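You operate a simulated robot arm through the tools that you are given. There is no shell and no other tool. Be economical: measure what you need, move in short steps, check, and stop when the job is done.

Carry out the task below with a simulated robot arm. There is one attempt and no reset: what you move stays moved.

Task
Reset the stop rod by the job card and crimp the blue-taped hose.
Fine: lock it on the card's mark with the wing knob; one stroke; open the dies and lay the hose in the green tray.

It is judged by the outcome, as a careful person would: the job done as asked, and still so three seconds after it is handed in. It fails if anything else is knocked over, pushed out of place, dropped, spilled or broken.

Robot
A 6-joint arm with a two-finger parallel gripper, fixed in place. Base frame: the origin is at the foot of the arm, x ahead of it, y to its left, z up. Units: mm, degrees, N and s.
With the tool pointing down near the work surface it reaches from about 320 to 700 mm from the base axis. Its first joint turns from -166.0 to 166.0 degrees. Payload 4.1 kg.
Tool frame: the origin (TCP) lies between the finger pads and is the grasp point; the fingertips stand 23 mm ahead of it; z points along the fingers, y is the line along which they close. The gripper opens to 94 mm. The fingers are 38 mm wide and 10 mm thick; the gripper's body (54 by 96 mm) begins 39 mm behind the TCP.
Orientation is that of the tool frame in the base frame, as a unit quaternion [w, x, y, z]. With the fingers straight down and closing along the base's y, the tool's x points along the base's -x, its y along +y and its z along -z.

Tools
- The arm moves only by the tool play_rows. Its argument "increments" is a list of rows, each a list of 7 numbers: the shift along the base's x, y, z in mm, then the turn, a rotation vector about the base's x, y, z in degrees, then the gripper command, from -1 (shut) to 1 (fully open), values between in proportion. In form: [[x, y, z, wx, wy, wz, gripper], ...]. A call has 1 to 10 rows; each row shifts and turns the commanded pose from where the row before left it. A row lasts 0.2 s, in which the tool goes at most 50 mm and 8.6 degrees; a call with a longer step from one row to the next is refused whole, and so is a gripper value outside its range. A pose out of reach is approached as far as the arm can. The call stops where the force on the tool passes 90 N (or 10 N more than at its start, if that is more) or the arm is blocked; 0.2 s more then pass. Each finger travels about 45 mm/s and halts on what it meets, pressing with about 25 N; the grip force reading is that of the motor and also rises with nothing between the fingers. The clock runs only during rows and for 0.2 s after the last one: add rows that do not move to give the fingers time. It gives the time, the measured TCP pose, the force on the tool (base axes), the opening and the grip force at its end, in the units of the frame above (readings bear some noise), with the torque about the TCP (base axes, N m) and any sound that the robot's microphone picked up.
- Cameras (640 x 400 px; columns grow to the right, rows downward): "scene" is fixed at [50, -649.4, 1848.7]; the picture's right is [0.76, -0.65, 0.00], its down [-0.45, -0.52, -0.73] and it looks along [0.47, 0.55, -0.69] (base axes); focal length 319 px, centre (320, 200). "wrist" rides on the gripper at [86, 16, -74] in the tool frame; the picture's right is [-0.18, 0.98, 0.00], its down [-0.58, -0.11, -0.81] and it looks along [-0.79, -0.15, 0.59] (tool axes); focal length 243 px, centre (320, 200). There is no depth. A picture from a camera that has moved, and an enlarged one, comes with that camera's place and axes in the base frame and with its lens.
- snapshot(camera): a new picture of that camera. No time passes.
- raise_lower(by): slides the trunk up (or, below 0, down) by that many mm; the arm rides with it, the base frame stays. It gives what a move gives, with no picture.
- inspect(camera, box): a new picture of the part [left, top, right, bottom] of that camera's present view, enlarged. No time passes.
- sign_off(): hands the job in; it is judged then, once.

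Work in short steps. Places have to be worked out from the pictures, the camera data and where the tool is seen: move nearer, look again, correct. Check each grasp and each placing, and mend what went wrong. You have 120 turns and 76 pictures in all, those below and enlarged ones among them. Open the gripper and draw the arm clear of the work before you hand the job in, unless the task says otherwise; then end with one line.

The tools are called after "Emit:" by a JSON object that holds its "name" and its "arguments". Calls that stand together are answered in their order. play_rows: Moves the arm, as the interface text tells. Its arguments: {"type":"object","properties":{"increments":{"type":"array","items":{"type":"array","items":{"type":"number"}}}},"required":["increments"]} The other tools are called the same way: raise_lower (by) slides the trunk up or down; snapshot (camera) takes a picture; inspect (camera, box) takes an enlarged picture of a part of a camera's view; sign_off () hands the job in.

At the start:

```text
time_s: 0.0
position: [291.6, 60.0, 1413.5]
orientation: [0.0, 0.0, 1.0, 0.0]
contact_force: [0.4, -0.6, -0.2]
torque: [0.03, -0.05, 0.02]
finger_gap: 93.9
grip_force: 0.1
trunk travel left (down, up): [-538.0, 52.0]
```

scene: 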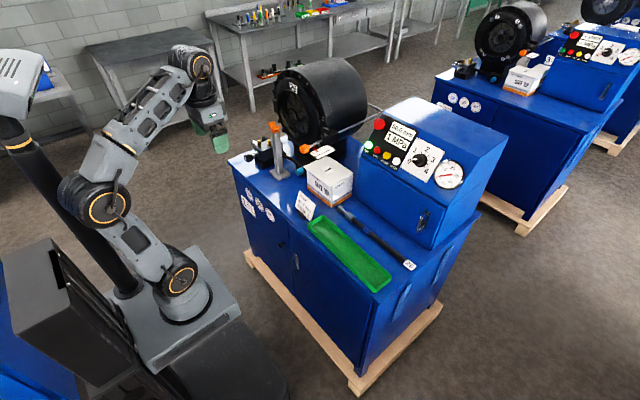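
wrist: 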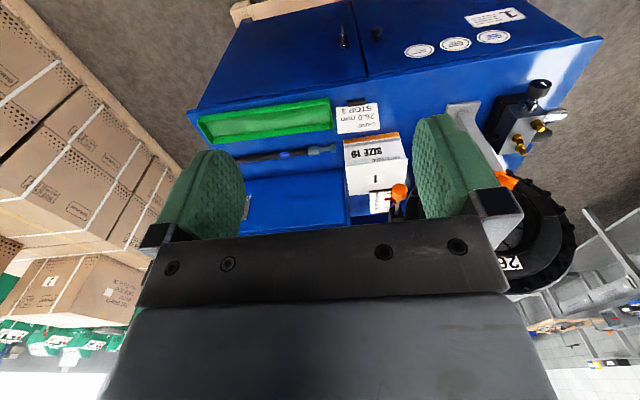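

I start by looking closely at the machine and the card in the scene view.

Emit:
{"name": "inspect", "arguments": {"camera": "scene", "box": [230, 50, 390, 150]}}

Emit:
{"name": "inspect", "arguments": {"camera": "scene", "box": [230, 120, 390, 220]}}

Emit:
{"name": "inspect", "arguments": {"camera": "scene", "box": [330, 90, 510, 290]}}

Emit:
{"name": "inspect", "arguments": {"camera": "wrist", "box": [320, 80, 560, 280]}}

```text
4.00 times, centred on (310, 100) of scene
camera zoom: at [50.0, -649.4, 1848.7], right [0.76, -0.65, 0.0], down [-0.45, -0.52, -0.73], along [0.47, 0.55, -0.69], focal length 1274 px, centre (360, 600)
```

zoom: 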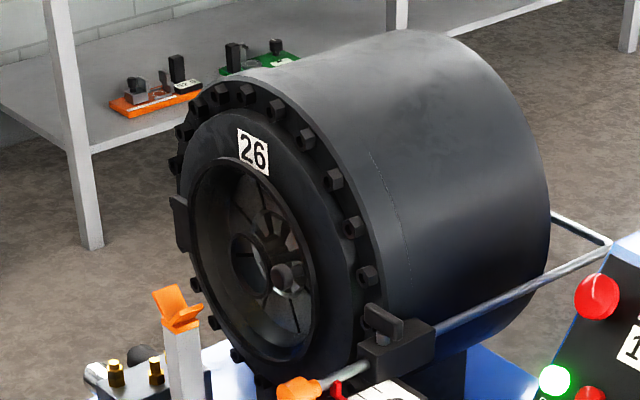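

```text
4.00 times, centred on (310, 170) of scene
camera zoom: at [50.0, -649.4, 1848.7], right [0.76, -0.65, 0.0], down [-0.45, -0.52, -0.73], along [0.47, 0.55, -0.69], focal length 1274 px, centre (360, 320)
```

zoom: 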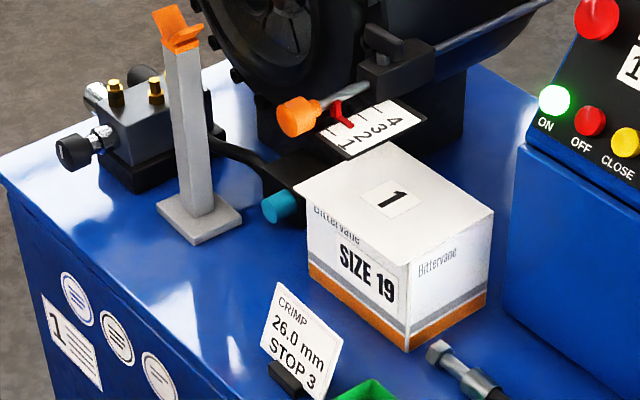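

```text
2.00 times, centred on (420, 190) of scene
camera zoom: at [50.0, -649.4, 1848.7], right [0.76, -0.65, 0.0], down [-0.45, -0.52, -0.73], along [0.47, 0.55, -0.69], focal length 637 px, centre (120, 220)
```

zoom: 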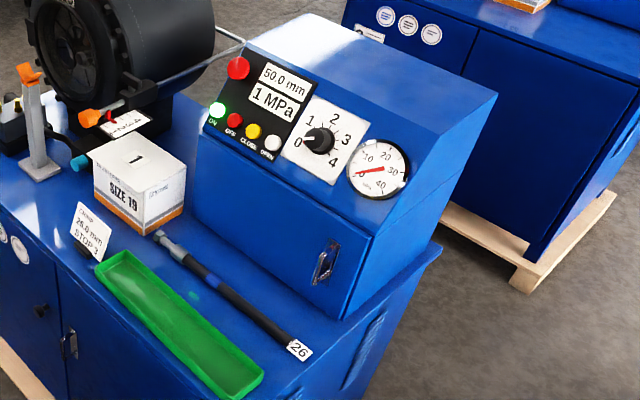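

```text
2.00 times, centred on (440, 180) of wrist
camera zoom: at [204.5, 77.9, 1486.3], right [0.18, 0.98, 0.0], down [0.58, -0.11, 0.81], along [0.79, -0.15, -0.59], focal length 485 px, centre (80, 240)
```

zoom: 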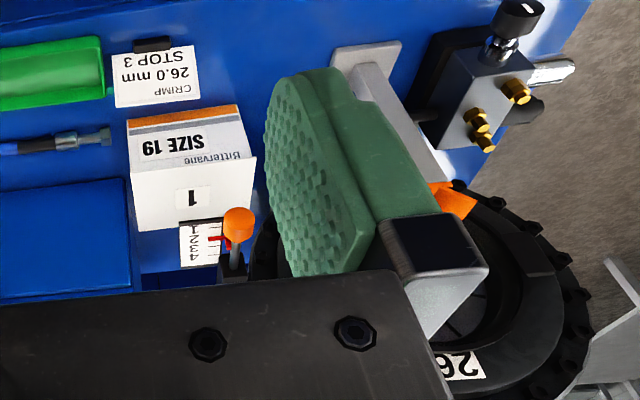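

The knob of the rod triangulates to about (677,177,1133), the cabinet top is near z 878, and the hose lies along y at x of about 735. I need sharper views of the panel, scale and hose.

Emit:
{"name": "inspect", "arguments": {"camera": "scene", "box": [365, 105, 475, 195]}}

Emit:
{"name": "inspect", "arguments": {"camera": "scene", "box": [290, 125, 345, 165]}}

Emit:
{"name": "inspect", "arguments": {"camera": "scene", "box": [320, 190, 430, 280]}}

Emit:
{"name": "inspect", "arguments": {"camera": "scene", "box": [230, 180, 290, 230]}}

```text
4.44 times, centred on (420, 150) of scene
camera zoom: at [50.0, -649.4, 1848.7], right [0.76, -0.65, 0.0], down [-0.45, -0.52, -0.73], along [0.47, 0.55, -0.69], focal length 1416 px, centre (-124, 422)
```

zoom: 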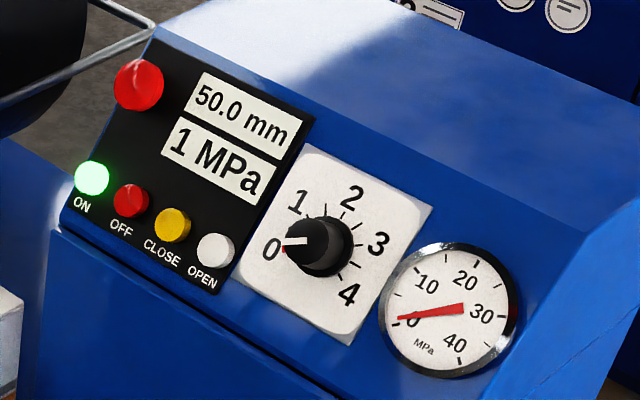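

```text
10.00 times, centred on (318, 145) of scene
camera zoom: at [50.0, -649.4, 1848.7], right [0.76, -0.65, 0.0], down [-0.45, -0.52, -0.73], along [0.47, 0.55, -0.69], focal length 3186 px, centre (345, 750)
```

zoom: 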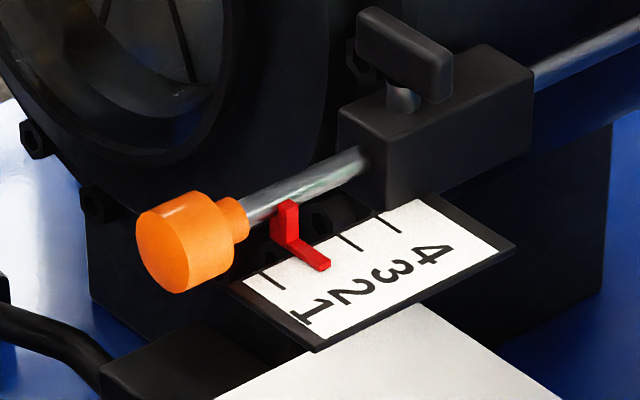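

```text
4.44 times, centred on (375, 235) of scene
camera zoom: at [50.0, -649.4, 1848.7], right [0.76, -0.65, 0.0], down [-0.45, -0.52, -0.73], along [0.47, 0.55, -0.69], focal length 1416 px, centre (76, 44)
```

zoom: 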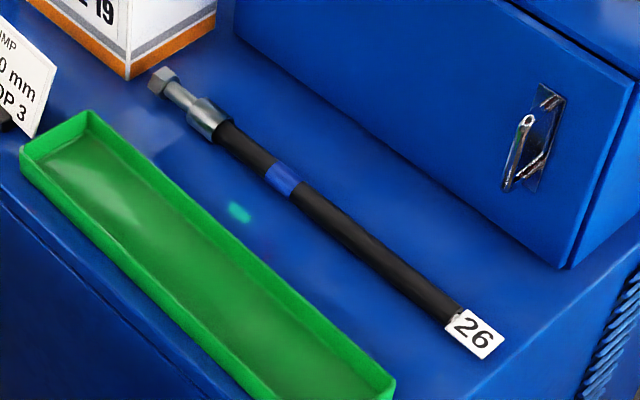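

```text
8.00 times, centred on (260, 205) of scene
camera zoom: at [50.0, -649.4, 1848.7], right [0.76, -0.65, 0.0], down [-0.45, -0.52, -0.73], along [0.47, 0.55, -0.69], focal length 2548 px, centre (800, 160)
```

zoom: 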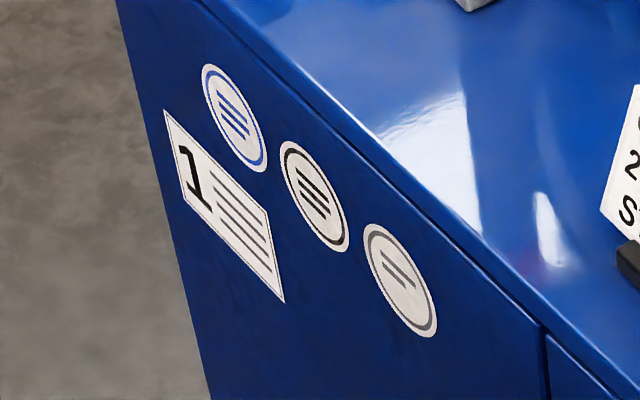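

The pointer is near mark 2 of the scale and must go to 3 (pushed in, +x), and the dial stands at 0. I move the arm forward at height to look closer with the wrist camera.

Emit:
{"name": "play_rows", "arguments": {"increments": [[40, 15, -10, 0, 0, 0, 1], [40, 15, -10, 0, 0, 0, 1], [40, 15, -10, 0, 0, 0, 1], [40, 15, -10, 0, 0, 0, 1], [40, 10, -10, 0, 0, 0, 1], [0, 0, 0, 0, 0, 0, 1]]}}

Emit:
{"name": "snapshot", "arguments": {"camera": "wrist"}}

Emit:
{"name": "snapshot", "arguments": {"camera": "scene"}}

```text
time_s: 1.4
position: [492.0, 130.9, 1362.1]
orientation: [0.0, 0.0, 1.0, 0.0]
contact_force: [0.3, 0.8, 0.3]
torque: [0.0, -0.03, 0.01]
finger_gap: 93.9
grip_force: 0.1
trunk travel left (down, up): [-538.0, 52.0]
```

```text
65 pictures are left
camera wrist: at [405.4, 148.0, 1434.9], right [0.18, 0.98, 0.0], down [0.58, -0.11, 0.81], along [0.79, -0.15, -0.59], focal length 243 px, centre (320, 200)
```

wrist: 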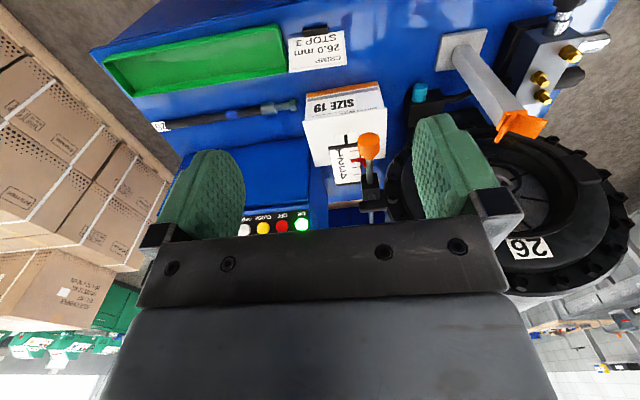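

```text
64 pictures are left
```

scene: 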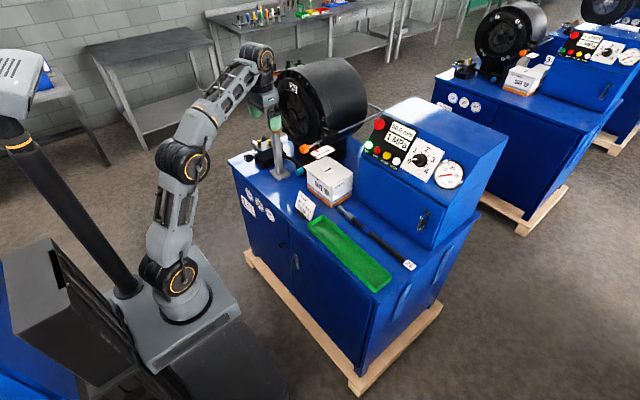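

The CLOSE button comes out at about (867,-75,1154) and OPEN at about (863,-120,1157). I zoom on the rod block and the head from here.

Emit:
{"name": "inspect", "arguments": {"camera": "wrist", "box": [300, 70, 460, 220]}}

Emit:
{"name": "inspect", "arguments": {"camera": "wrist", "box": [430, 10, 640, 270]}}

```text
2.67 times, centred on (380, 145) of wrist
camera zoom: at [405.4, 148.0, 1434.9], right [0.18, 0.98, 0.0], down [0.58, -0.11, 0.81], along [0.79, -0.15, -0.59], focal length 647 px, centre (160, 347)
```

zoom: 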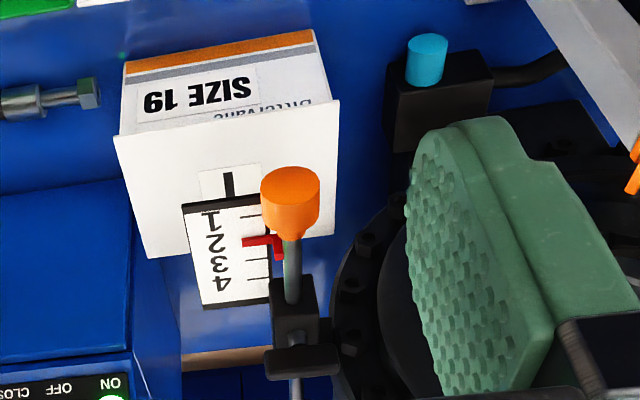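

```text
1.54 times, centred on (535, 140) of wrist
camera zoom: at [405.4, 148.0, 1434.9], right [0.18, 0.98, 0.0], down [0.58, -0.11, 0.81], along [0.79, -0.15, -0.59], focal length 373 px, centre (-11, 292)
```

zoom: 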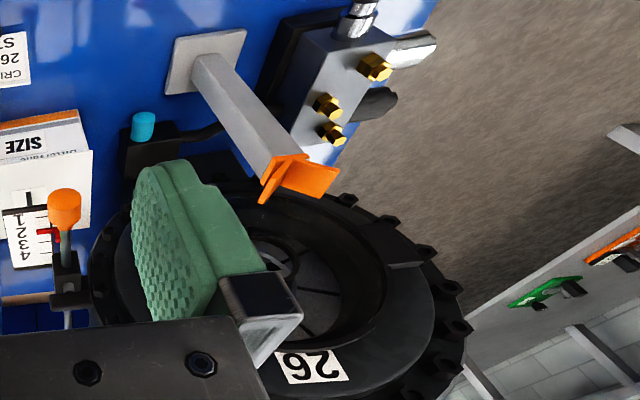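

The wing knob triangulates to about (787,175,1175), its bar along y, and the marks are about 20 mm apart, so the rod must go in about 20 mm. I raise the trunk and test how far the arm reaches with the tool pointing down, staying high.

Emit:
{"name": "raise_lower", "arguments": {"by": 50}}

Emit:
{"name": "play_rows", "arguments": {"increments": [[45, 0, -10, 0, 0, 0, 1], [45, 0, -10, 0, 0, 0, 1], [45, 0, -20, 0, 0, 0, 1], [45, 10, -20, 0, 0, 0, 1], [45, 10, -20, 0, 0, 0, 1], [45, 10, -20, 0, 0, 0, 1], [0, 0, 0, 0, 0, 0, 1]]}}

```text
time_s: 2.3
position: [491.8, 130.4, 1410.4]
orientation: [0.0, 0.0, 1.0, 0.0]
contact_force: [-0.1, 0.2, -0.4]
torque: [0.0, 0.01, 0.0]
finger_gap: 93.8
grip_force: 0.0
trunk travel left (down, up): [-588.0, 2.0]
```

```text
refused: row 4 steps farther than a row can; nothing moved
```

The step was slightly over 50 mm, so I repeat it with shorter ones.

Emit:
{"name": "play_rows", "arguments": {"increments": [[40, 0, -10, 0, 0, 0, 1], [40, 0, -20, 0, 0, 0, 1], [40, 0, -20, 0, 0, 0, 1], [40, 8, -20, 0, 0, 0, 1], [40, 8, -20, 0, 0, 0, 1], [40, 8, -20, 0, 0, 0, 1], [40, 8, -20, 0, 0, 0, 1], [0, 0, 0, 0, 0, 0, 1]]}}

Emit:
{"name": "snapshot", "arguments": {"camera": "wrist"}}

```text
time_s: 4.1
position: [644.6, 133.4, 1240.3]
orientation: [0.0, 0.0, 1.0, 0.0]
contact_force: [0.7, -0.4, 0.3]
torque: [0.0, 0.07, 0.02]
finger_gap: 93.9
grip_force: 0.0
out of reach, approached as far as the arm can: row 2, 3, 4, 5, 6, 7
trunk travel left (down, up): [-588.0, 2.0]
```

```text
61 pictures are left
camera wrist: at [557.8, 150.5, 1313.4], right [0.18, 0.98, 0.0], down [0.58, -0.11, 0.81], along [0.79, -0.15, -0.59], focal length 243 px, centre (320, 200)
```

wrist: 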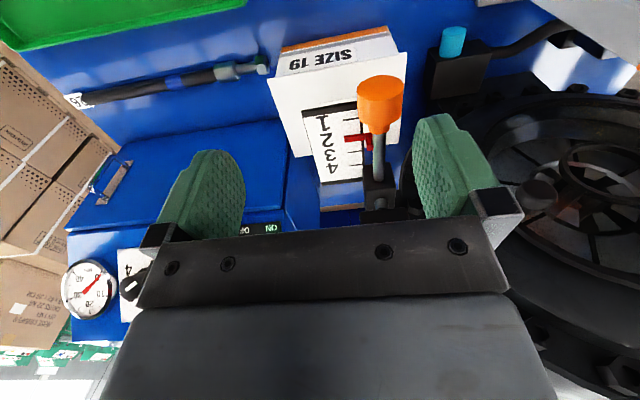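

With the tool straight down, reach ends at about 658 mm at this height, so I will need a forward pitch for the wing knob. I first go back and look straight into the bore and at the post.

Emit:
{"name": "play_rows", "arguments": {"increments": [[-40, 0, 20, 0, 0, 0, 1], [-40, 20, 10, 0, 0, 0, 1], [-40, 20, 0, 0, 0, 0, 1], [-40, 20, 0, 0, 0, 0, 1], [-20, 40, 0, 0, 0, 0, 1], [0, 45, 0, 0, -5, 0, 1], [0, 45, 0, 0, -5, 0, 1], [0, 40, 0, 0, -5, 0, 1], [0, 0, 0, 0, 0, 0, 1]]}}

Emit:
{"name": "snapshot", "arguments": {"camera": "wrist"}}

```text
time_s: 6.1
position: [465.0, 363.6, 1267.0]
orientation: [0.132, 0.002, 0.991, -0.001]
contact_force: [-0.2, 1.0, -0.1]
torque: [-0.04, 0.01, 0.0]
finger_gap: 94.0
grip_force: 0.0
trunk travel left (down, up): [-588.0, 2.0]
```

```text
60 pictures are left
camera wrist: at [361.1, 381.4, 1316.0], right [0.18, 0.98, 0.05], down [0.35, -0.11, 0.93], along [0.92, -0.15, -0.37], focal length 243 px, centre (320, 200)
```

wrist: 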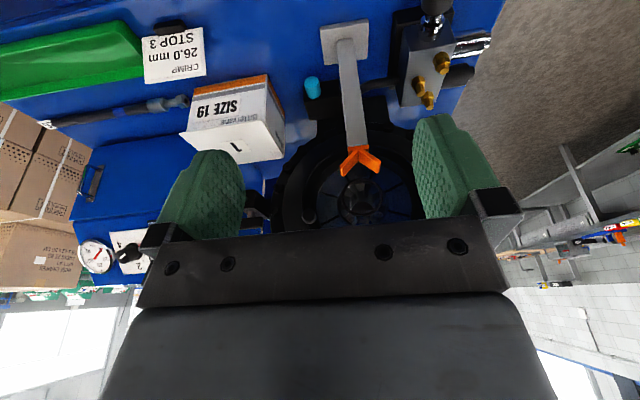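

Good: the post, its V and the bore are all visible. I enlarge that region.

Emit:
{"name": "inspect", "arguments": {"camera": "wrist", "box": [250, 120, 440, 240]}}

```text
3.33 times, centred on (345, 180) of wrist
camera zoom: at [361.1, 381.4, 1316.0], right [0.18, 0.98, 0.05], down [0.35, -0.11, 0.93], along [0.92, -0.15, -0.37], focal length 809 px, centre (237, 267)
```

zoom: 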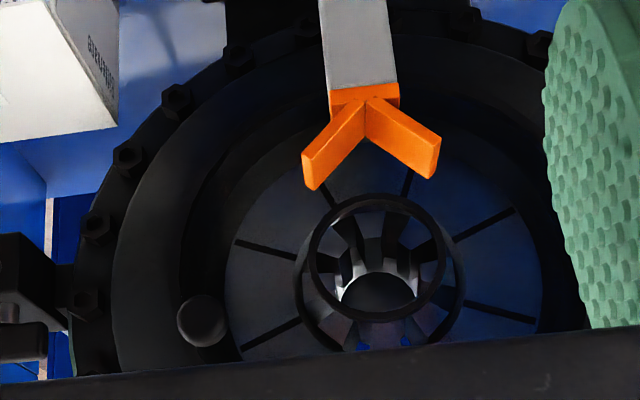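

The bore axis lies near y 392, z 1150, with the V rest at about x 695, z 1108. I close the fingers, pitch forward about 35° and approach the wing knob from above on its -y side, to push that end towards +x (counter-clockwise).

Emit:
{"name": "play_rows", "arguments": {"increments": [[10, -45, 5, 0, -3, 0, -1], [10, -45, 5, 0, -3, 0, -1], [20, -40, 0, 0, -3, 0, -1], [25, -40, 0, 0, -3, 0, -1], [35, -30, 0, 0, -4, 0, -1], [40, -14, 0, 0, -4, 0, -1], [40, 0, 0, 0, 0, 0, -1], [40, 0, 0, 0, 0, 0, -1], [0, 0, 0, 0, 0, 0, -1]]}}

Emit:
{"name": "snapshot", "arguments": {"camera": "wrist"}}

```text
time_s: 8.1
position: [682.5, 149.3, 1278.5]
orientation: [0.301, 0.0, 0.954, 0.0]
contact_force: [-0.3, -0.1, 0.1]
torque: [-0.02, -0.03, -0.03]
finger_gap: 0.0
grip_force: 24.5
trunk travel left (down, up): [-588.0, 2.0]
```

```text
58 pictures are left
camera wrist: at [569.4, 167.1, 1288.0], right [0.15, 0.98, 0.11], down [0.01, -0.11, 0.99], along [0.99, -0.15, -0.03], focal length 243 px, centre (320, 200)
```

wrist: 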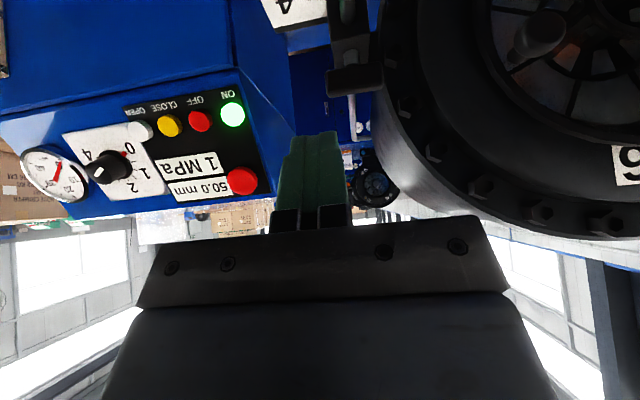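

The wing bar spans y from about 153 to 202 at x 787, z 1168–1192, over the block top at about z 1154. I lower to just in front of its -y end.

Emit:
{"name": "play_rows", "arguments": {"increments": [[20, 0, -30, 0, 0, 0, -1], [15, 0, -30, 0, 0, 0, -1], [10, 1, -25, 0, 0, 0, -1], [8, 0, -3, 0, 0, 0, -1], [0, 0, 0, 0, 0, 0, -1]]}}

Emit:
{"name": "snapshot", "arguments": {"camera": "wrist"}}

Emit:
{"name": "inspect", "arguments": {"camera": "scene", "box": [280, 105, 380, 165]}}

```text
time_s: 9.3
position: [736.9, 150.4, 1191.4]
orientation: [0.3, 0.0, 0.954, 0.0]
contact_force: [0.4, -0.4, 0.1]
torque: [-0.01, 0.03, 0.01]
finger_gap: 0.0
grip_force: 25.4
trunk travel left (down, up): [-588.0, 2.0]
```

```text
57 pictures are left
camera wrist: at [623.2, 167.7, 1201.6], right [0.15, 0.98, 0.11], down [0.01, -0.11, 0.99], along [0.99, -0.15, -0.03], focal length 243 px, centre (320, 200)
```

wrist: 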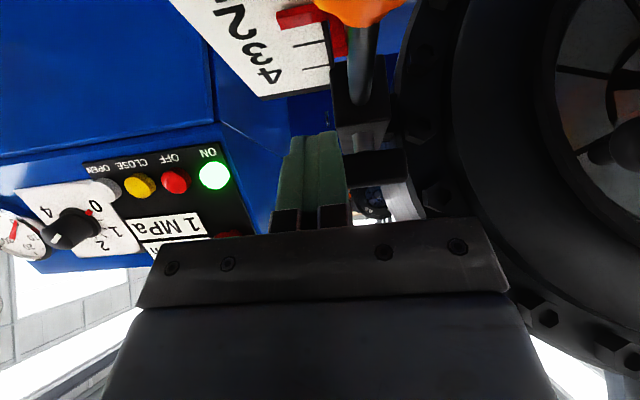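

```text
6.40 times, centred on (330, 135) of scene
camera zoom: at [50.0, -649.4, 1848.7], right [0.76, -0.65, 0.0], down [-0.45, -0.52, -0.73], along [0.47, 0.55, -0.69], focal length 2039 px, centre (256, 616)
```

zoom: 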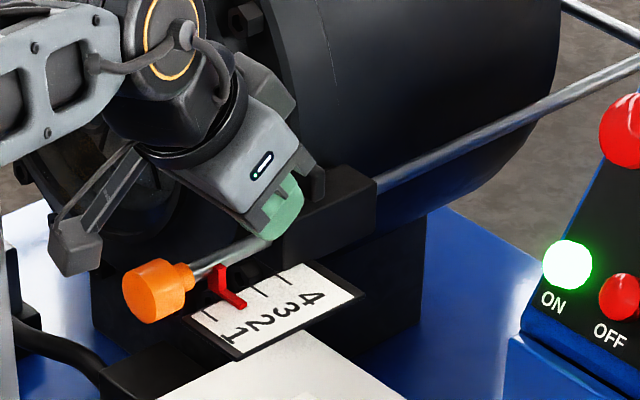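

The finger overlaps the wing's end by only a few millimetres, so I shift +5 mm in y and push slowly in +x, watching the force.

Emit:
{"name": "play_rows", "arguments": {"increments": [[0, 6, 0, 0, 0, 0, -1], [8, 0, 0, 0, 0, 0, -1], [5, 0, 0, 0, 0, 0, -1], [5, 0, 0, 0, 0, 0, -1], [4, 0, 0, 0, 0, 0, -1], [0, 0, 0, 0, 0, 0, -1]]}}

```text
time_s: 10.7
position: [759.5, 155.9, 1190.2]
orientation: [0.3, -0.001, 0.954, 0.0]
contact_force: [-2.1, -0.7, 0.7]
torque: [-0.04, 0.01, -0.01]
finger_gap: 0.1
grip_force: 24.9
trunk travel left (down, up): [-588.0, 2.0]
```

Emit:
{"name": "snapshot", "arguments": {"camera": "wrist"}}

```text
55 pictures are left
camera wrist: at [645.2, 173.9, 1201.0], right [0.15, 0.98, 0.11], down [0.01, -0.11, 0.99], along [0.99, -0.15, -0.03], focal length 243 px, centre (320, 200)
```

wrist: 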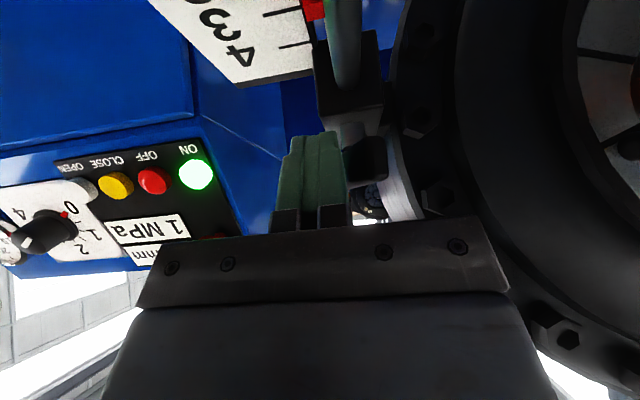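

The -2 N reading and the picture suggest the wing has begun to turn easily. I continue the push along the arc.

Emit:
{"name": "play_rows", "arguments": {"increments": [[5, 1, 0, 0, 0, 0, -1], [5, 2, 0, 0, 0, 0, -1], [5, 2, 0, 0, 0, 0, -1], [0, 0, 0, 0, 0, 0, -1]]}}

Emit:
{"name": "inspect", "arguments": {"camera": "wrist", "box": [260, 60, 460, 240]}}

Emit:
{"name": "inspect", "arguments": {"camera": "scene", "box": [290, 110, 360, 160]}}

```text
time_s: 11.7
position: [769.4, 157.4, 1191.8]
orientation: [0.301, 0.001, 0.954, 0.0]
contact_force: [1.3, -7.1, 1.4]
torque: [-0.02, -0.04, -0.12]
finger_gap: 0.0
grip_force: 25.5
out of reach, approached as far as the arm can: row 3
trunk travel left (down, up): [-588.0, 2.0]
```

```text
2.22 times, centred on (360, 150) of wrist
camera zoom: at [655.6, 174.6, 1201.7], right [0.15, 0.98, 0.11], down [0.01, -0.11, 0.99], along [0.99, -0.15, -0.03], focal length 539 px, centre (231, 311)
```

zoom: 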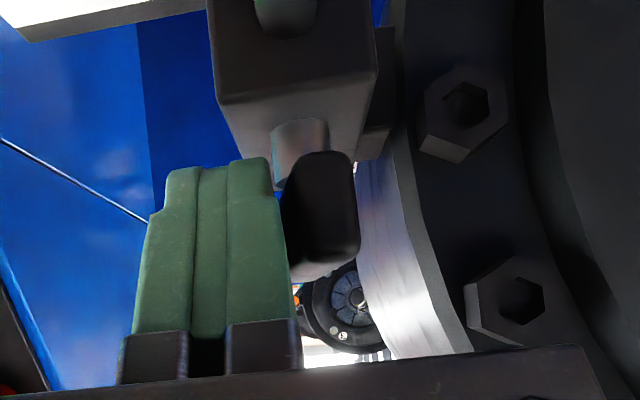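

```text
8.00 times, centred on (325, 135) of scene
camera zoom: at [50.0, -649.4, 1848.7], right [0.76, -0.65, 0.0], down [-0.45, -0.52, -0.73], along [0.47, 0.55, -0.69], focal length 2548 px, centre (280, 720)
```

zoom: 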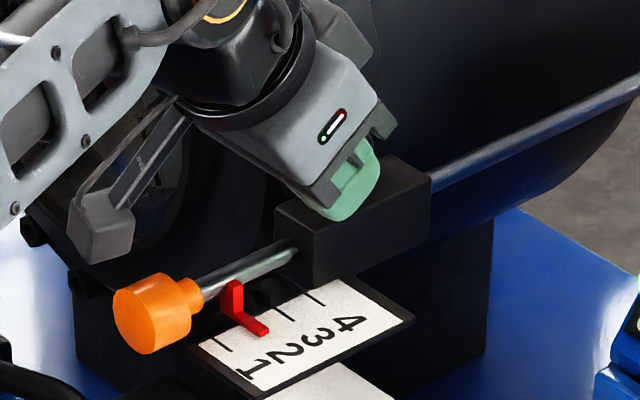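

The wing now points along the rod, about 80–90° turned. I back off, go in front of the orange knob and test whether the rod slides.

Emit:
{"name": "play_rows", "arguments": {"increments": [[-30, 0, 0, 0, 0, 0, -1], [-30, 0, 20, 0, 0, 0, -1], [-30, 5, 30, 0, 5, 0, -1], [-30, 5, 10, 0, 5, 0, -1], [-30, 5, 0, 0, 5, 0, -1], [-25, 5, -10, 0, 5, 0, -1], [-5, 0, -30, 0, 5, 0, -1], [0, 0, -45, 0, 0, 0, -1], [0, 0, -30, 0, 0, 0, -1], [0, 0, 0, 0, 0, 0, -1]]}}

Emit:
{"name": "snapshot", "arguments": {"camera": "wrist"}}

```text
time_s: 13.9
position: [588.9, 179.9, 1134.4]
orientation: [0.087, 0.0, 0.996, 0.0]
contact_force: [-1.2, 0.3, 0.2]
torque: [-0.03, -0.02, -0.03]
finger_gap: 0.1
grip_force: 25.1
trunk travel left (down, up): [-588.0, 2.0]
```

```text
52 pictures are left
camera wrist: at [490.4, 196.4, 1192.0], right [0.18, 0.98, 0.03], down [0.43, -0.11, 0.9], along [0.88, -0.15, -0.44], focal length 243 px, centre (320, 200)
```

wrist: 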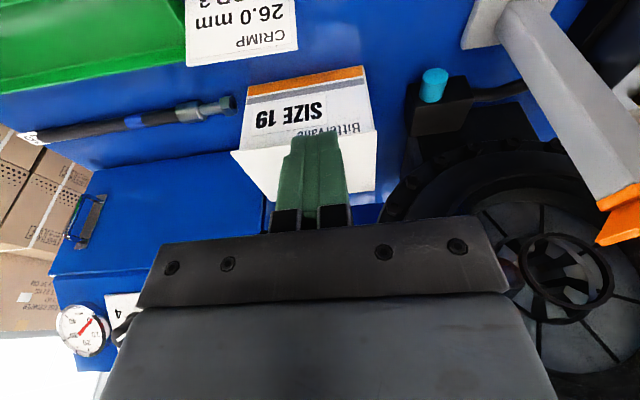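

The knob is hidden behind the fingers as expected. I advance in +x slowly until contact.

Emit:
{"name": "play_rows", "arguments": {"increments": [[20, -3, 0, 0, 0, 0, -1], [15, 0, 0, 0, 0, 0, -1], [6, 0, 0, 0, 0, 0, -1], [4, 0, 0, 0, 0, 0, -1], [4, 0, 0, 0, 0, 0, -1], [0, 0, 0, 0, 0, 0, -1]]}}

Emit:
{"name": "inspect", "arguments": {"camera": "scene", "box": [290, 115, 350, 165]}}

```text
time_s: 15.3
position: [639.3, 175.5, 1135.3]
orientation: [0.087, 0.0, 0.996, -0.001]
contact_force: [-4.2, -0.3, -2.3]
torque: [0.01, 0.04, -0.03]
finger_gap: 0.0
grip_force: 24.9
trunk travel left (down, up): [-588.0, 2.0]
```

```text
8.00 times, centred on (320, 140) of scene
camera zoom: at [50.0, -649.4, 1848.7], right [0.76, -0.65, 0.0], down [-0.45, -0.52, -0.73], along [0.47, 0.55, -0.69], focal length 2548 px, centre (320, 680)
```

zoom: 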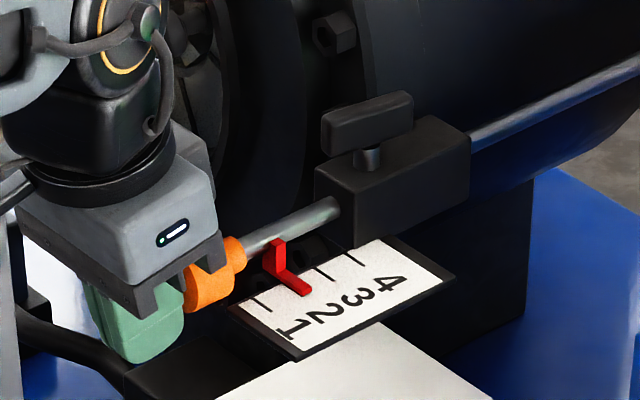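

Contact at TCP x of about 639, and the rod has not moved yet. I push on a few millimetres to test.

Emit:
{"name": "play_rows", "arguments": {"increments": [[3, 0, 0, 0, 0, 0, -1], [3, 0, 0, 0, 0, 0, -1], [3, 0, 0, 0, 0, 0, -1], [0, 0, 0, 0, 0, 0, -1]]}}

Emit:
{"name": "inspect", "arguments": {"camera": "scene", "box": [290, 115, 350, 165]}}

```text
time_s: 16.3
position: [648.2, 176.5, 1136.3]
orientation: [0.087, -0.001, 0.996, 0.0]
contact_force: [-0.9, -0.7, 0.6]
torque: [0.01, -0.01, 0.0]
finger_gap: 0.3
grip_force: 24.8
trunk travel left (down, up): [-588.0, 2.0]
```

```text
8.00 times, centred on (320, 140) of scene
camera zoom: at [50.0, -649.4, 1848.7], right [0.76, -0.65, 0.0], down [-0.45, -0.52, -0.73], along [0.47, 0.55, -0.69], focal length 2548 px, centre (320, 680)
```

zoom: 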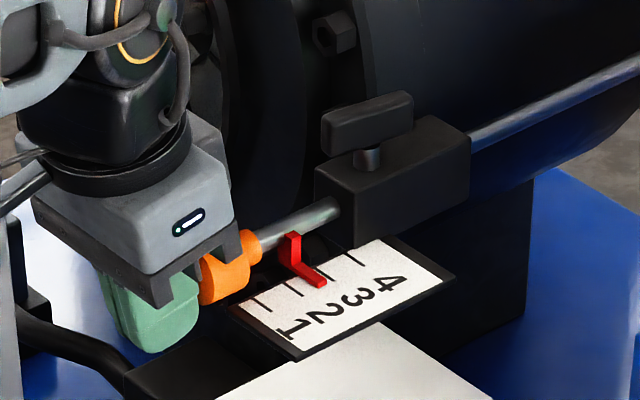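

The rod now slides freely. It has moved about 9 mm; I push on to about 17 mm, then check closely.

Emit:
{"name": "play_rows", "arguments": {"increments": [[3, 0, 0, 0, 0, 0, -1], [3, 0, 0, 0, 0, 0, -1], [2, 0, 0, 0, 0, 0, -1], [0, 0, 0, 0, 0, 0, -1]]}}

Emit:
{"name": "inspect", "arguments": {"camera": "scene", "box": [306, 130, 336, 155]}}

```text
time_s: 17.3
position: [655.7, 176.3, 1137.4]
orientation: [0.088, 0.0, 0.996, 0.001]
contact_force: [0.3, -0.9, -0.5]
torque: [-0.02, 0.03, -0.02]
finger_gap: 0.2
grip_force: 24.5
trunk travel left (down, up): [-588.0, 2.0]
```

```text
16.00 times, centred on (321, 142) of scene
camera zoom: at [50.0, -649.4, 1848.7], right [0.76, -0.65, 0.0], down [-0.45, -0.52, -0.73], along [0.47, 0.55, -0.69], focal length 5097 px, centre (304, 1120)
```

zoom: 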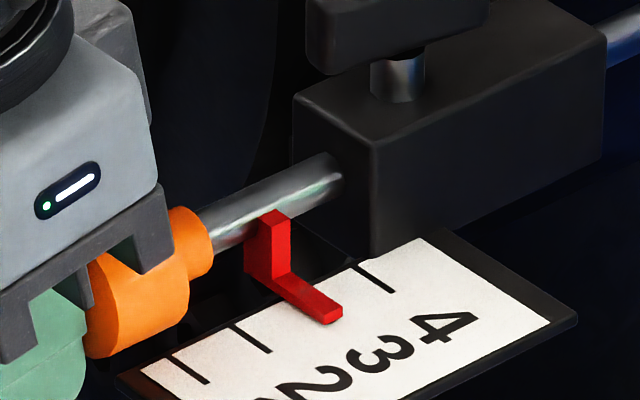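

The pointer now sits at mark 3 as closely as this view shows (displacement was one mark spacing). I back off gently, lift, pitch again and go to the -y side of the wing's near end to turn it back clockwise.

Emit:
{"name": "play_rows", "arguments": {"increments": [[-20, 0, 0, 0, 0, 0, -1], [-10, -5, 40, 0, 0, 0, -1], [0, -8, 45, 0, -5, 0, -1], [10, -8, 30, 0, -5, 0, -1], [25, -8, 0, 0, -5, 0, -1], [35, 0, 0, 0, -5, 0, -1], [40, 0, 0, 0, -5, 0, -1], [0, 0, 0, 0, 0, 0, -1]]}}

Emit:
{"name": "inspect", "arguments": {"camera": "scene", "box": [306, 130, 336, 155]}}

Emit:
{"name": "snapshot", "arguments": {"camera": "wrist"}}

```text
time_s: 19.1
position: [734.6, 146.4, 1253.3]
orientation: [0.303, 0.0, 0.953, 0.0]
contact_force: [-0.1, -0.6, 1.0]
torque: [-0.03, 0.01, 0.0]
finger_gap: 0.3
grip_force: 24.9
trunk travel left (down, up): [-588.0, 2.0]
```

```text
16.00 times, centred on (321, 142) of scene
camera zoom: at [50.0, -649.4, 1848.7], right [0.76, -0.65, 0.0], down [-0.45, -0.52, -0.73], along [0.47, 0.55, -0.69], focal length 5097 px, centre (304, 1120)
```

zoom: 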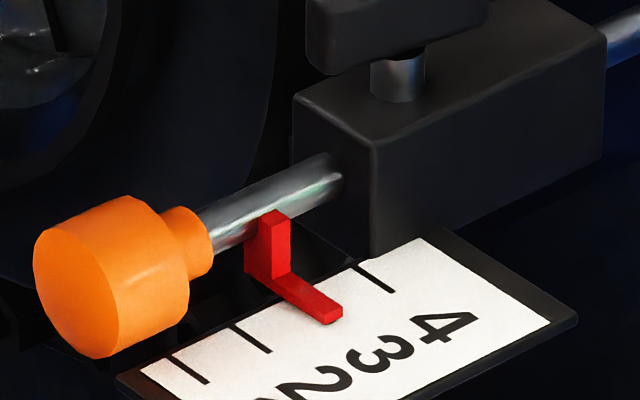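

```text
47 pictures are left
camera wrist: at [620.7, 164.7, 1263.6], right [0.15, 0.98, 0.11], down [0.01, -0.11, 0.99], along [0.99, -0.15, -0.03], focal length 243 px, centre (320, 200)
```

wrist: 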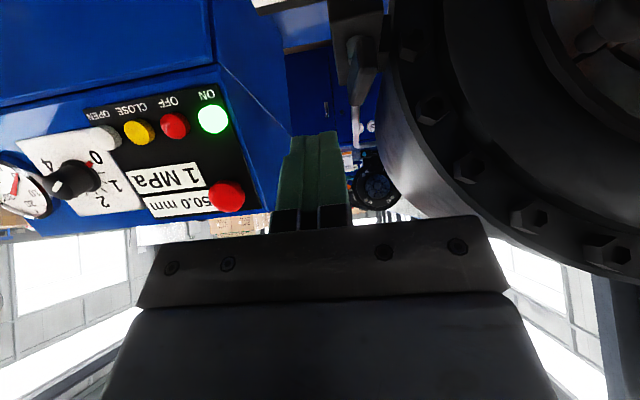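

The wing's near end points at me and the pointer covers mark 3. I descend beside the wing end and push it in +y.

Emit:
{"name": "play_rows", "arguments": {"increments": [[4, 0, -35, 0, 0, 0, -1], [6, 0, -27, 0, 0, 0, -1], [0, 10, 0, 0, 0, 0, -1], [0, 6, 0, 0, 0, 0, -1], [0, 6, 0, 0, 0, 0, -1], [0, 5, 0, 0, 0, 0, -1], [0, 0, 0, 0, 0, 0, -1]]}}

Emit:
{"name": "snapshot", "arguments": {"camera": "wrist"}}

```text
time_s: 20.7
position: [746.0, 175.6, 1190.3]
orientation: [0.299, 0.0, 0.954, 0.0]
contact_force: [-0.8, -0.2, 0.3]
torque: [0.0, -0.02, -0.01]
finger_gap: 0.3
grip_force: 25.1
trunk travel left (down, up): [-588.0, 2.0]
```

```text
46 pictures are left
camera wrist: at [631.4, 192.8, 1199.8], right [0.15, 0.98, 0.11], down [0.01, -0.11, 0.99], along [0.99, -0.15, -0.03], focal length 243 px, centre (320, 200)
```

wrist: 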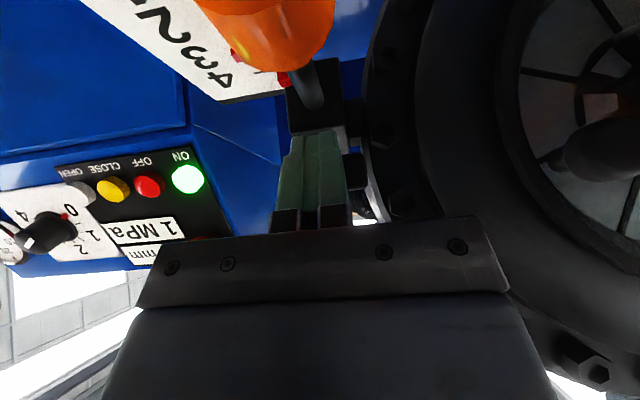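

The wing has turned part of the way back. I back off a little, shift to its +y half and push in +x until the force rises.

Emit:
{"name": "play_rows", "arguments": {"increments": [[-12, 0, 0, 0, 0, 0, -1], [0, 12, 0, 0, 0, 0, -1], [8, 0, 0, 0, 0, 0, -1], [5, 0, 0, 0, 0, 0, -1], [4, 0, 0, 0, 0, 0, -1], [3, 0, 0, 0, 0, 0, -1], [0, 0, 0, 0, 0, 0, -1]]}}

Emit:
{"name": "snapshot", "arguments": {"camera": "wrist"}}

```text
time_s: 22.3
position: [748.9, 186.4, 1190.8]
orientation: [0.299, 0.001, 0.954, -0.001]
contact_force: [-42.4, -3.5, -8.7]
torque: [0.46, 0.57, -0.1]
finger_gap: 0.0
grip_force: 24.8
trunk travel left (down, up): [-588.0, 2.0]
```

```text
45 pictures are left
camera wrist: at [633.5, 204.4, 1200.8], right [0.15, 0.98, 0.1], down [0.02, -0.11, 0.99], along [0.99, -0.15, -0.04], focal length 243 px, centre (320, 200)
```

wrist: 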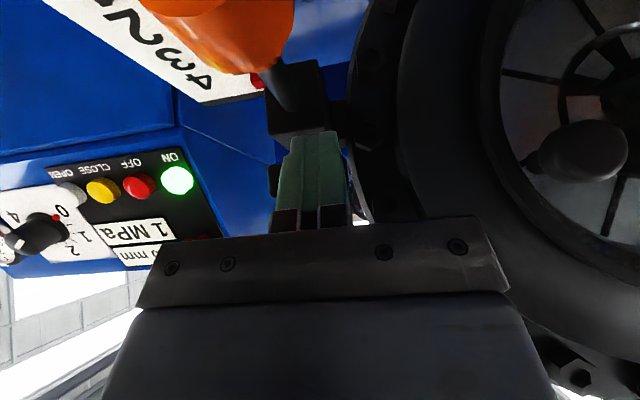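

The force rose to 42 N, so the wing is at its stop. I back away, lift and check its angle and the pointer.

Emit:
{"name": "play_rows", "arguments": {"increments": [[-10, 0, 0, 0, 0, 0, -1], [-10, 0, 20, 0, 0, 0, -1], [-30, 0, 40, 0, 5, 0, -1], [-40, 0, 10, 0, 5, 0, -1], [-40, 0, 0, 0, 5, 0, -1], [-40, -10, 0, 0, 5, 0, -1], [-40, -10, 0, 0, 5, 0, 0], [0, 0, 0, 0, 0, 0, 0.5]]}}

Emit:
{"name": "inspect", "arguments": {"camera": "scene", "box": [302, 122, 342, 155]}}

Emit:
{"name": "snapshot", "arguments": {"camera": "wrist"}}

```text
time_s: 24.1
position: [543.5, 167.2, 1259.4]
orientation: [0.086, -0.001, 0.996, 0.0]
contact_force: [-0.8, 0.2, 0.2]
torque: [-0.01, -0.01, -0.03]
finger_gap: 49.7
grip_force: 0.1
trunk travel left (down, up): [-588.0, 2.0]
```

```text
12.12 times, centred on (322, 138) of scene
camera zoom: at [50.0, -649.4, 1848.7], right [0.76, -0.65, 0.0], down [-0.45, -0.52, -0.73], along [0.47, 0.55, -0.69], focal length 3861 px, centre (296, 946)
```

zoom: 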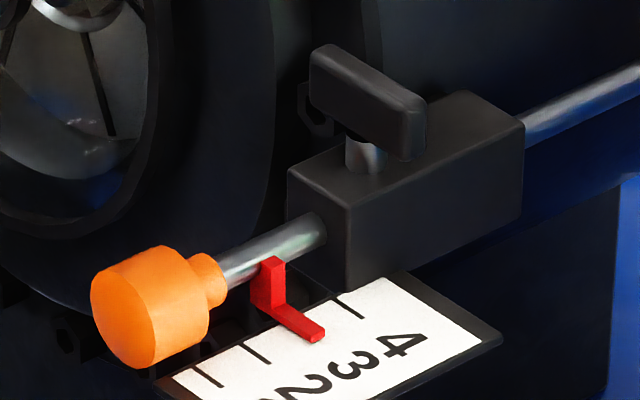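

```text
43 pictures are left
camera wrist: at [444.5, 184.8, 1316.3], right [0.18, 0.98, 0.03], down [0.43, -0.11, 0.89], along [0.88, -0.15, -0.45], focal length 243 px, centre (320, 200)
```

wrist: 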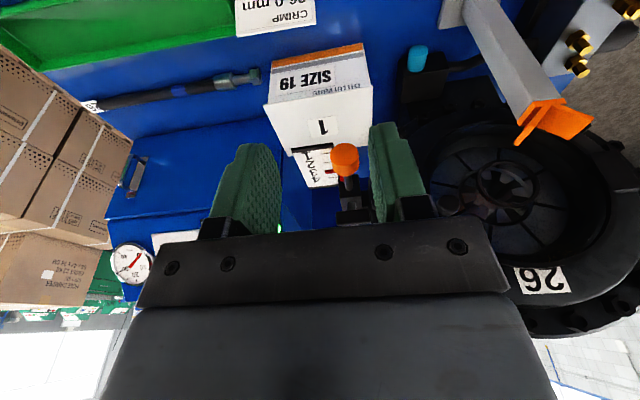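

The wing is back at nearly its original angle and the pointer keeps its place at mark 3. Now the hose: I level the tool, yaw +90° so the fingers close along x, and move over to y of about -110.

Emit:
{"name": "play_rows", "arguments": {"increments": [[0, -20, -5, 0, 5, 0, 0.3], [0, -20, -5, 0, 5, 0, 0.3], [0, -25, -5, 0, 0, 8.5, 0.3], [0, -30, -5, 0, 0, 8.5, 0.3], [0, -30, -5, 0, 0, 8.5, 0.3], [0, -30, -5, 0, 0, 8.5, 0.3], [0, -30, -5, 0, 0, 8.5, 0.3], [0, -30, -5, 0, 0, 8.5, 0.3], [0, -30, -5, 0, 0, 8.5, 0.3], [0, -30, -5, 0, 0, 8.5, 0.3]]}}

Emit:
{"name": "play_rows", "arguments": {"increments": [[0, 0, -10, 0, 0, 8, 0.3], [0, 0, -10, 0, 0, 8, 0.3], [0, 0, -10, 0, 0, 6, 0.3], [30, 0, -30, 0, 0, 0, 0.3], [35, 0, -30, 0, 0, 0, 0.3], [35, 0, -30, 0, -4, 0, 0.3], [35, 0, -30, 0, -4, 0, 0.3], [30, 0, -30, 0, -4, 0, 0.3], [0, 0, 0, 0, 0, 0, 0.3]]}}

Emit:
{"name": "snapshot", "arguments": {"camera": "wrist"}}

```text
time_s: 26.3
position: [543.0, -110.6, 1209.9]
orientation: [0.0, -0.56, 0.829, 0.0]
contact_force: [0.2, -0.6, 0.5]
torque: [0.05, -0.03, 0.04]
finger_gap: 61.1
grip_force: 0.0
trunk travel left (down, up): [-588.0, 2.0]
```

```text
time_s: 28.3
position: [707.8, -108.3, 1029.1]
orientation: [0.074, -0.703, 0.703, -0.075]
contact_force: [-1.4, 0.5, -0.1]
torque: [0.01, -0.02, -0.01]
finger_gap: 61.1
grip_force: 0.0
trunk travel left (down, up): [-588.0, 2.0]
```

```text
42 pictures are left
camera wrist: at [677.3, -194.3, 1096.8], right [-0.96, 0.18, -0.21], down [-0.06, 0.58, 0.81], along [0.27, 0.79, -0.55], focal length 243 px, centre (320, 200)
```

wrist: 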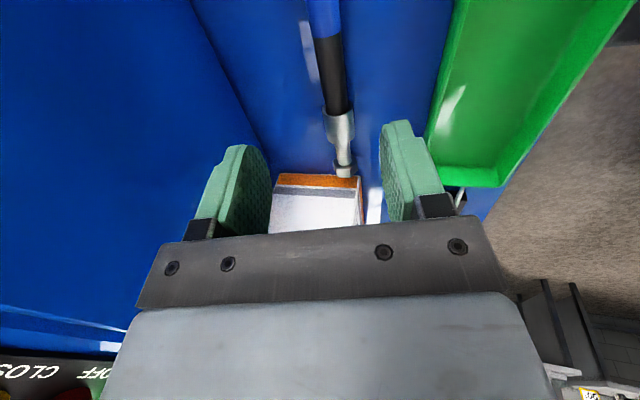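

The hose axis is at x of about 732, its hex tip near y 33, ferrule back at y -51, tape near -133. I reduce the tilt to 8° and go above the grip point at y -93.

Emit:
{"name": "play_rows", "arguments": {"increments": [[10, 8, -25, 0, 4, 0, 0.1], [12, 7, -25, 0, 0, 0, 0.1], [0, 0, -20, 0, 0, 0, 0.1], [0, 0, 0, 0, 0, 0, 0.1]]}}

Emit:
{"name": "snapshot", "arguments": {"camera": "wrist"}}

```text
time_s: 29.3
position: [730.6, -93.7, 958.4]
orientation: [0.05, -0.705, 0.706, -0.049]
contact_force: [-0.3, 0.1, -0.8]
torque: [0.0, -0.03, 0.03]
finger_gap: 51.7
grip_force: 0.1
trunk travel left (down, up): [-588.0, 2.0]
```

```text
41 pictures are left
camera wrist: at [703.5, -179.2, 1028.4], right [-0.97, 0.18, -0.14], down [0.0, 0.58, 0.81], along [0.23, 0.79, -0.57], focal length 243 px, centre (320, 200)
```

wrist: 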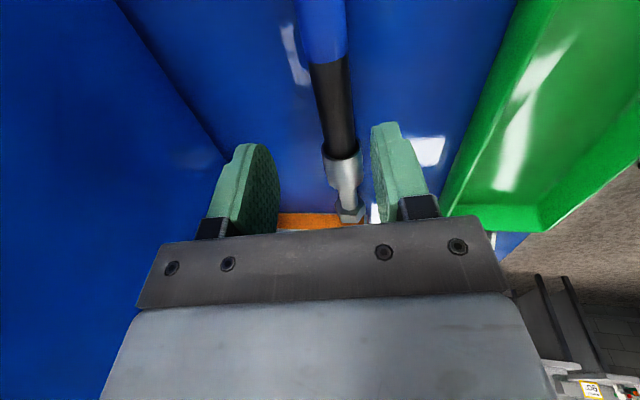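

The hose passes between the fingers at x of about 730. I descend to z 912 and then gently further.

Emit:
{"name": "play_rows", "arguments": {"increments": [[-1, 0, -20, 0, 0, 0, 0.1], [0, 0, -20, 0, 0, 0, 0.1], [0, 0, -6, 0, 0, 0, 0.1], [0, 0, -3, 0, 0, 0, 0.1], [0, 0, -3, 0, 0, 0, 0.1], [0, 0, 0, 0, 0, 0, 0.1]]}}

Emit:
{"name": "snapshot", "arguments": {"camera": "wrist"}}

```text
time_s: 30.7
position: [724.6, -93.0, 909.0]
orientation: [0.05, -0.705, 0.705, -0.05]
contact_force: [-0.6, 0.3, 6.9]
torque: [-0.02, 0.21, -0.01]
finger_gap: 51.4
grip_force: 0.0
out of reach, approached as far as the arm can: row 2
trunk travel left (down, up): [-588.0, 2.0]
```

```text
40 pictures are left
camera wrist: at [697.8, -178.6, 978.3], right [-0.97, 0.18, -0.14], down [-0.01, 0.58, 0.81], along [0.23, 0.79, -0.56], focal length 243 px, centre (320, 200)
```

wrist: 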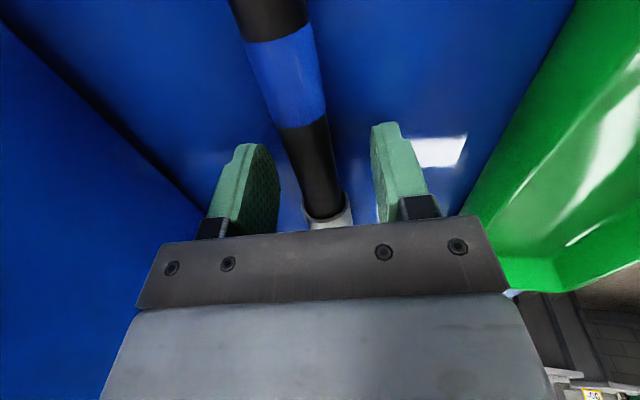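

The near fingertip just touches the top (about z 881) and the hose is between the fingers. I lift 1.5 mm and close.

Emit:
{"name": "play_rows", "arguments": {"increments": [[0, 0, 1.5, 0, 0, 0, 0.0], [0, 0, 0, 0, 0, 0, -0.5], [0, 0, 0, 0, 0, 0, -1], [0, 0, 0, 0, 0, 0, -1], [0, 0, 0, 0, 0, 0, -1]]}}

```text
time_s: 31.9
position: [724.9, -93.3, 908.4]
orientation: [0.049, -0.705, 0.706, -0.05]
contact_force: [-0.6, -0.1, 1.2]
torque: [-0.06, 0.03, 0.13]
finger_gap: 20.7
grip_force: 24.9
trunk travel left (down, up): [-588.0, 2.0]
```

The grip holds on a 21 mm gap. I lift a little and check.

Emit:
{"name": "play_rows", "arguments": {"increments": [[-3, 0, 10, 0, 0, 0, -1], [-5, 0, 20, 0, 0, 0, -1], [-5, 0, 25, 0, 0, 0, -1], [0, 0, 0, 0, 0, 0, -1]]}}

Emit:
{"name": "snapshot", "arguments": {"camera": "scene"}}

```text
time_s: 32.9
position: [710.6, -92.1, 963.4]
orientation: [-0.049, 0.706, -0.705, 0.049]
contact_force: [-0.1, 0.9, -3.4]
torque: [0.02, 0.04, 0.01]
finger_gap: 20.8
grip_force: 25.0
trunk travel left (down, up): [-588.0, 2.0]
```

```text
39 pictures are left
```

scene: 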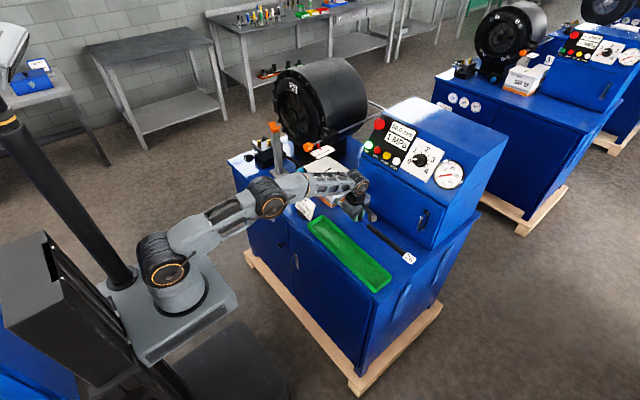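

Balanced and secure (3.4 N). I lift, draw back to x of about 500, level the tool, and then turn the hose clockwise by 180° there.

Emit:
{"name": "play_rows", "arguments": {"increments": [[0, -3, 40, 0, 0, 0, -1], [-15, -3, 40, 0, 4, 0, -1], [-40, 0, 25, 0, 4, 0, -1], [-45, 0, 20, 0, 0, 0, -1], [-45, 0, 10, 0, 0, 0, -1], [-45, 0, 0, 0, 0, 0, -1], [-20, 0, 0, 0, 0, -8, -1], [0, 0, 0, 0, 0, -8, -1], [0, 0, 0, 0, 0, -8, -1], [0, 0, 0, 0, 0, -8, -1]]}}

Emit:
{"name": "play_rows", "arguments": {"increments": [[0, 0, 0, 0, 0, -8, -1], [0, 0, 0, 0, 0, -8, -1], [0, 0, 0, 0, 0, -8, -1], [0, 0, 0, 0, 0, -8, -1], [0, 0, 0, 0, 0, -8, -1], [0, 0, 0, 0, 0, -8, -1], [0, 0, 0, 0, 0, -8, -1], [0, 0, 0, 0, 0, -8, -1], [0, 0, 0, 0, 0, -8, -1], [0, 0, 0, 0, 0, -8, -1]]}}

Emit:
{"name": "play_rows", "arguments": {"increments": [[15, -15, 0, 0, 0, -8, -1], [15, -15, 0, 0, 0, -8, -1], [15, -15, 0, 0, 0, -8, -1], [15, -15, -15, 0, 0, -8, -1], [15, -15, -15, 0, 0, -8, -1], [10, -15, -15, 0, 0, -8, -1], [10, -10, -15, 0, 0, -8, -1], [10, 0, -15, 0, 0, -6.5, -1], [5, 0, -20, 0, 0, 0, -1], [0, 0, 0, 0, 0, 0, -1]]}}

Emit:
{"name": "snapshot", "arguments": {"camera": "scene"}}

Emit:
{"name": "snapshot", "arguments": {"camera": "wrist"}}

```text
time_s: 35.1
position: [501.6, -100.0, 1097.6]
orientation: [0.0, -0.484, 0.875, 0.0]
contact_force: [-1.2, 0.8, -4.3]
torque: [0.0, 0.0, -0.02]
finger_gap: 20.6
grip_force: 25.1
trunk travel left (down, up): [-588.0, 2.0]
```

```text
time_s: 37.3
position: [502.2, -99.5, 1098.7]
orientation: [0.0, 0.193, 0.981, 0.0]
contact_force: [-0.2, -0.8, -3.3]
torque: [0.0, 0.01, 0.01]
finger_gap: 20.7
grip_force: 25.0
trunk travel left (down, up): [-588.0, 2.0]
```

```text
time_s: 39.5
position: [611.3, -198.7, 1003.4]
orientation: [0.0, 0.673, 0.739, 0.0]
contact_force: [0.0, 0.7, -4.6]
torque: [0.02, 0.0, 0.01]
finger_gap: 20.8
grip_force: 24.2
trunk travel left (down, up): [-588.0, 2.0]
```

```text
38 pictures are left
```

scene: 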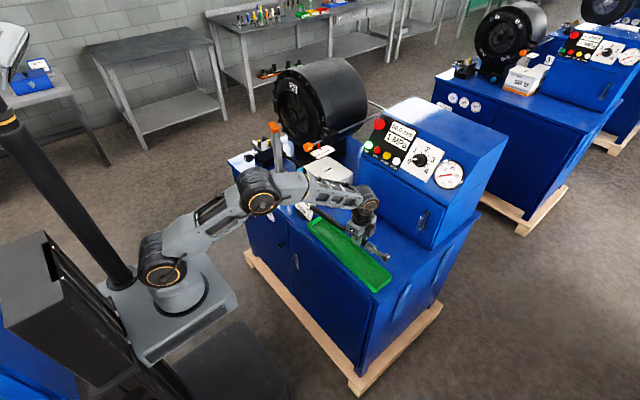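

```text
37 pictures are left
camera wrist: at [619.0, -110.8, 1076.7], right [1.0, -0.09, 0.0], down [-0.05, -0.59, 0.81], along [-0.07, -0.8, -0.59], focal length 243 px, centre (320, 200)
```

wrist: 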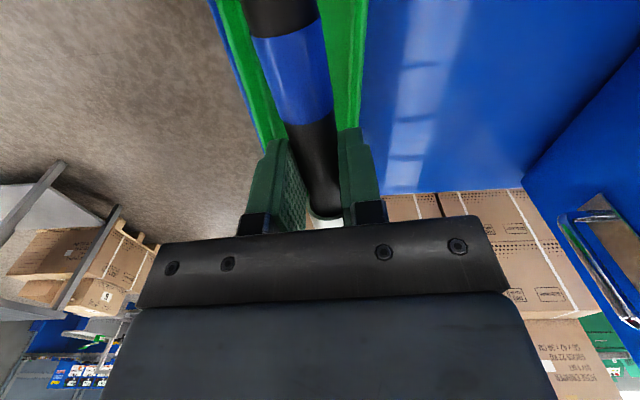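

The hose is turned; yaw lacks 5.4°. I finish that and look at the tray from the scene camera to refine its position.

Emit:
{"name": "play_rows", "arguments": {"increments": [[0, 0, 0, 0, 0, -5.4, -1], [0, 0, 0, 0, 0, 0, -1]]}}

Emit:
{"name": "inspect", "arguments": {"camera": "scene", "box": [295, 200, 405, 300]}}

Emit:
{"name": "snapshot", "arguments": {"camera": "wrist"}}

```text
time_s: 40.1
position: [611.5, -199.2, 1003.8]
orientation: [0.0, 0.707, 0.707, 0.0]
contact_force: [-0.1, 0.4, -4.1]
torque: [0.01, -0.01, 0.03]
finger_gap: 20.7
grip_force: 24.7
trunk travel left (down, up): [-588.0, 2.0]
```

```text
4.00 times, centred on (350, 250) of scene
camera zoom: at [50.0, -649.4, 1848.7], right [0.76, -0.65, 0.0], down [-0.45, -0.52, -0.73], along [0.47, 0.55, -0.69], focal length 1274 px, centre (200, 0)
```

zoom: 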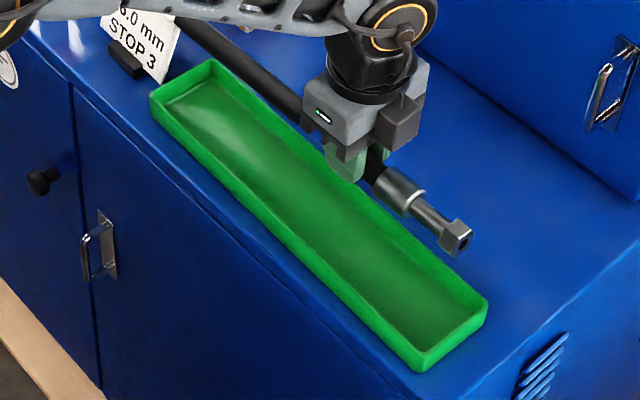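

```text
35 pictures are left
camera wrist: at [627.5, -111.6, 1077.3], right [0.98, -0.18, 0.0], down [-0.11, -0.58, 0.81], along [-0.15, -0.79, -0.59], focal length 243 px, centre (320, 200)
```

wrist: 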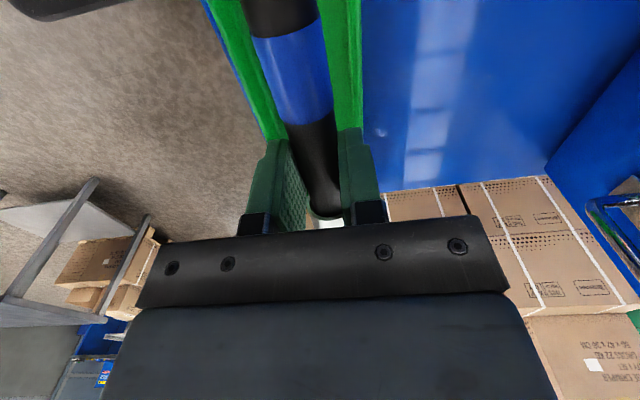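

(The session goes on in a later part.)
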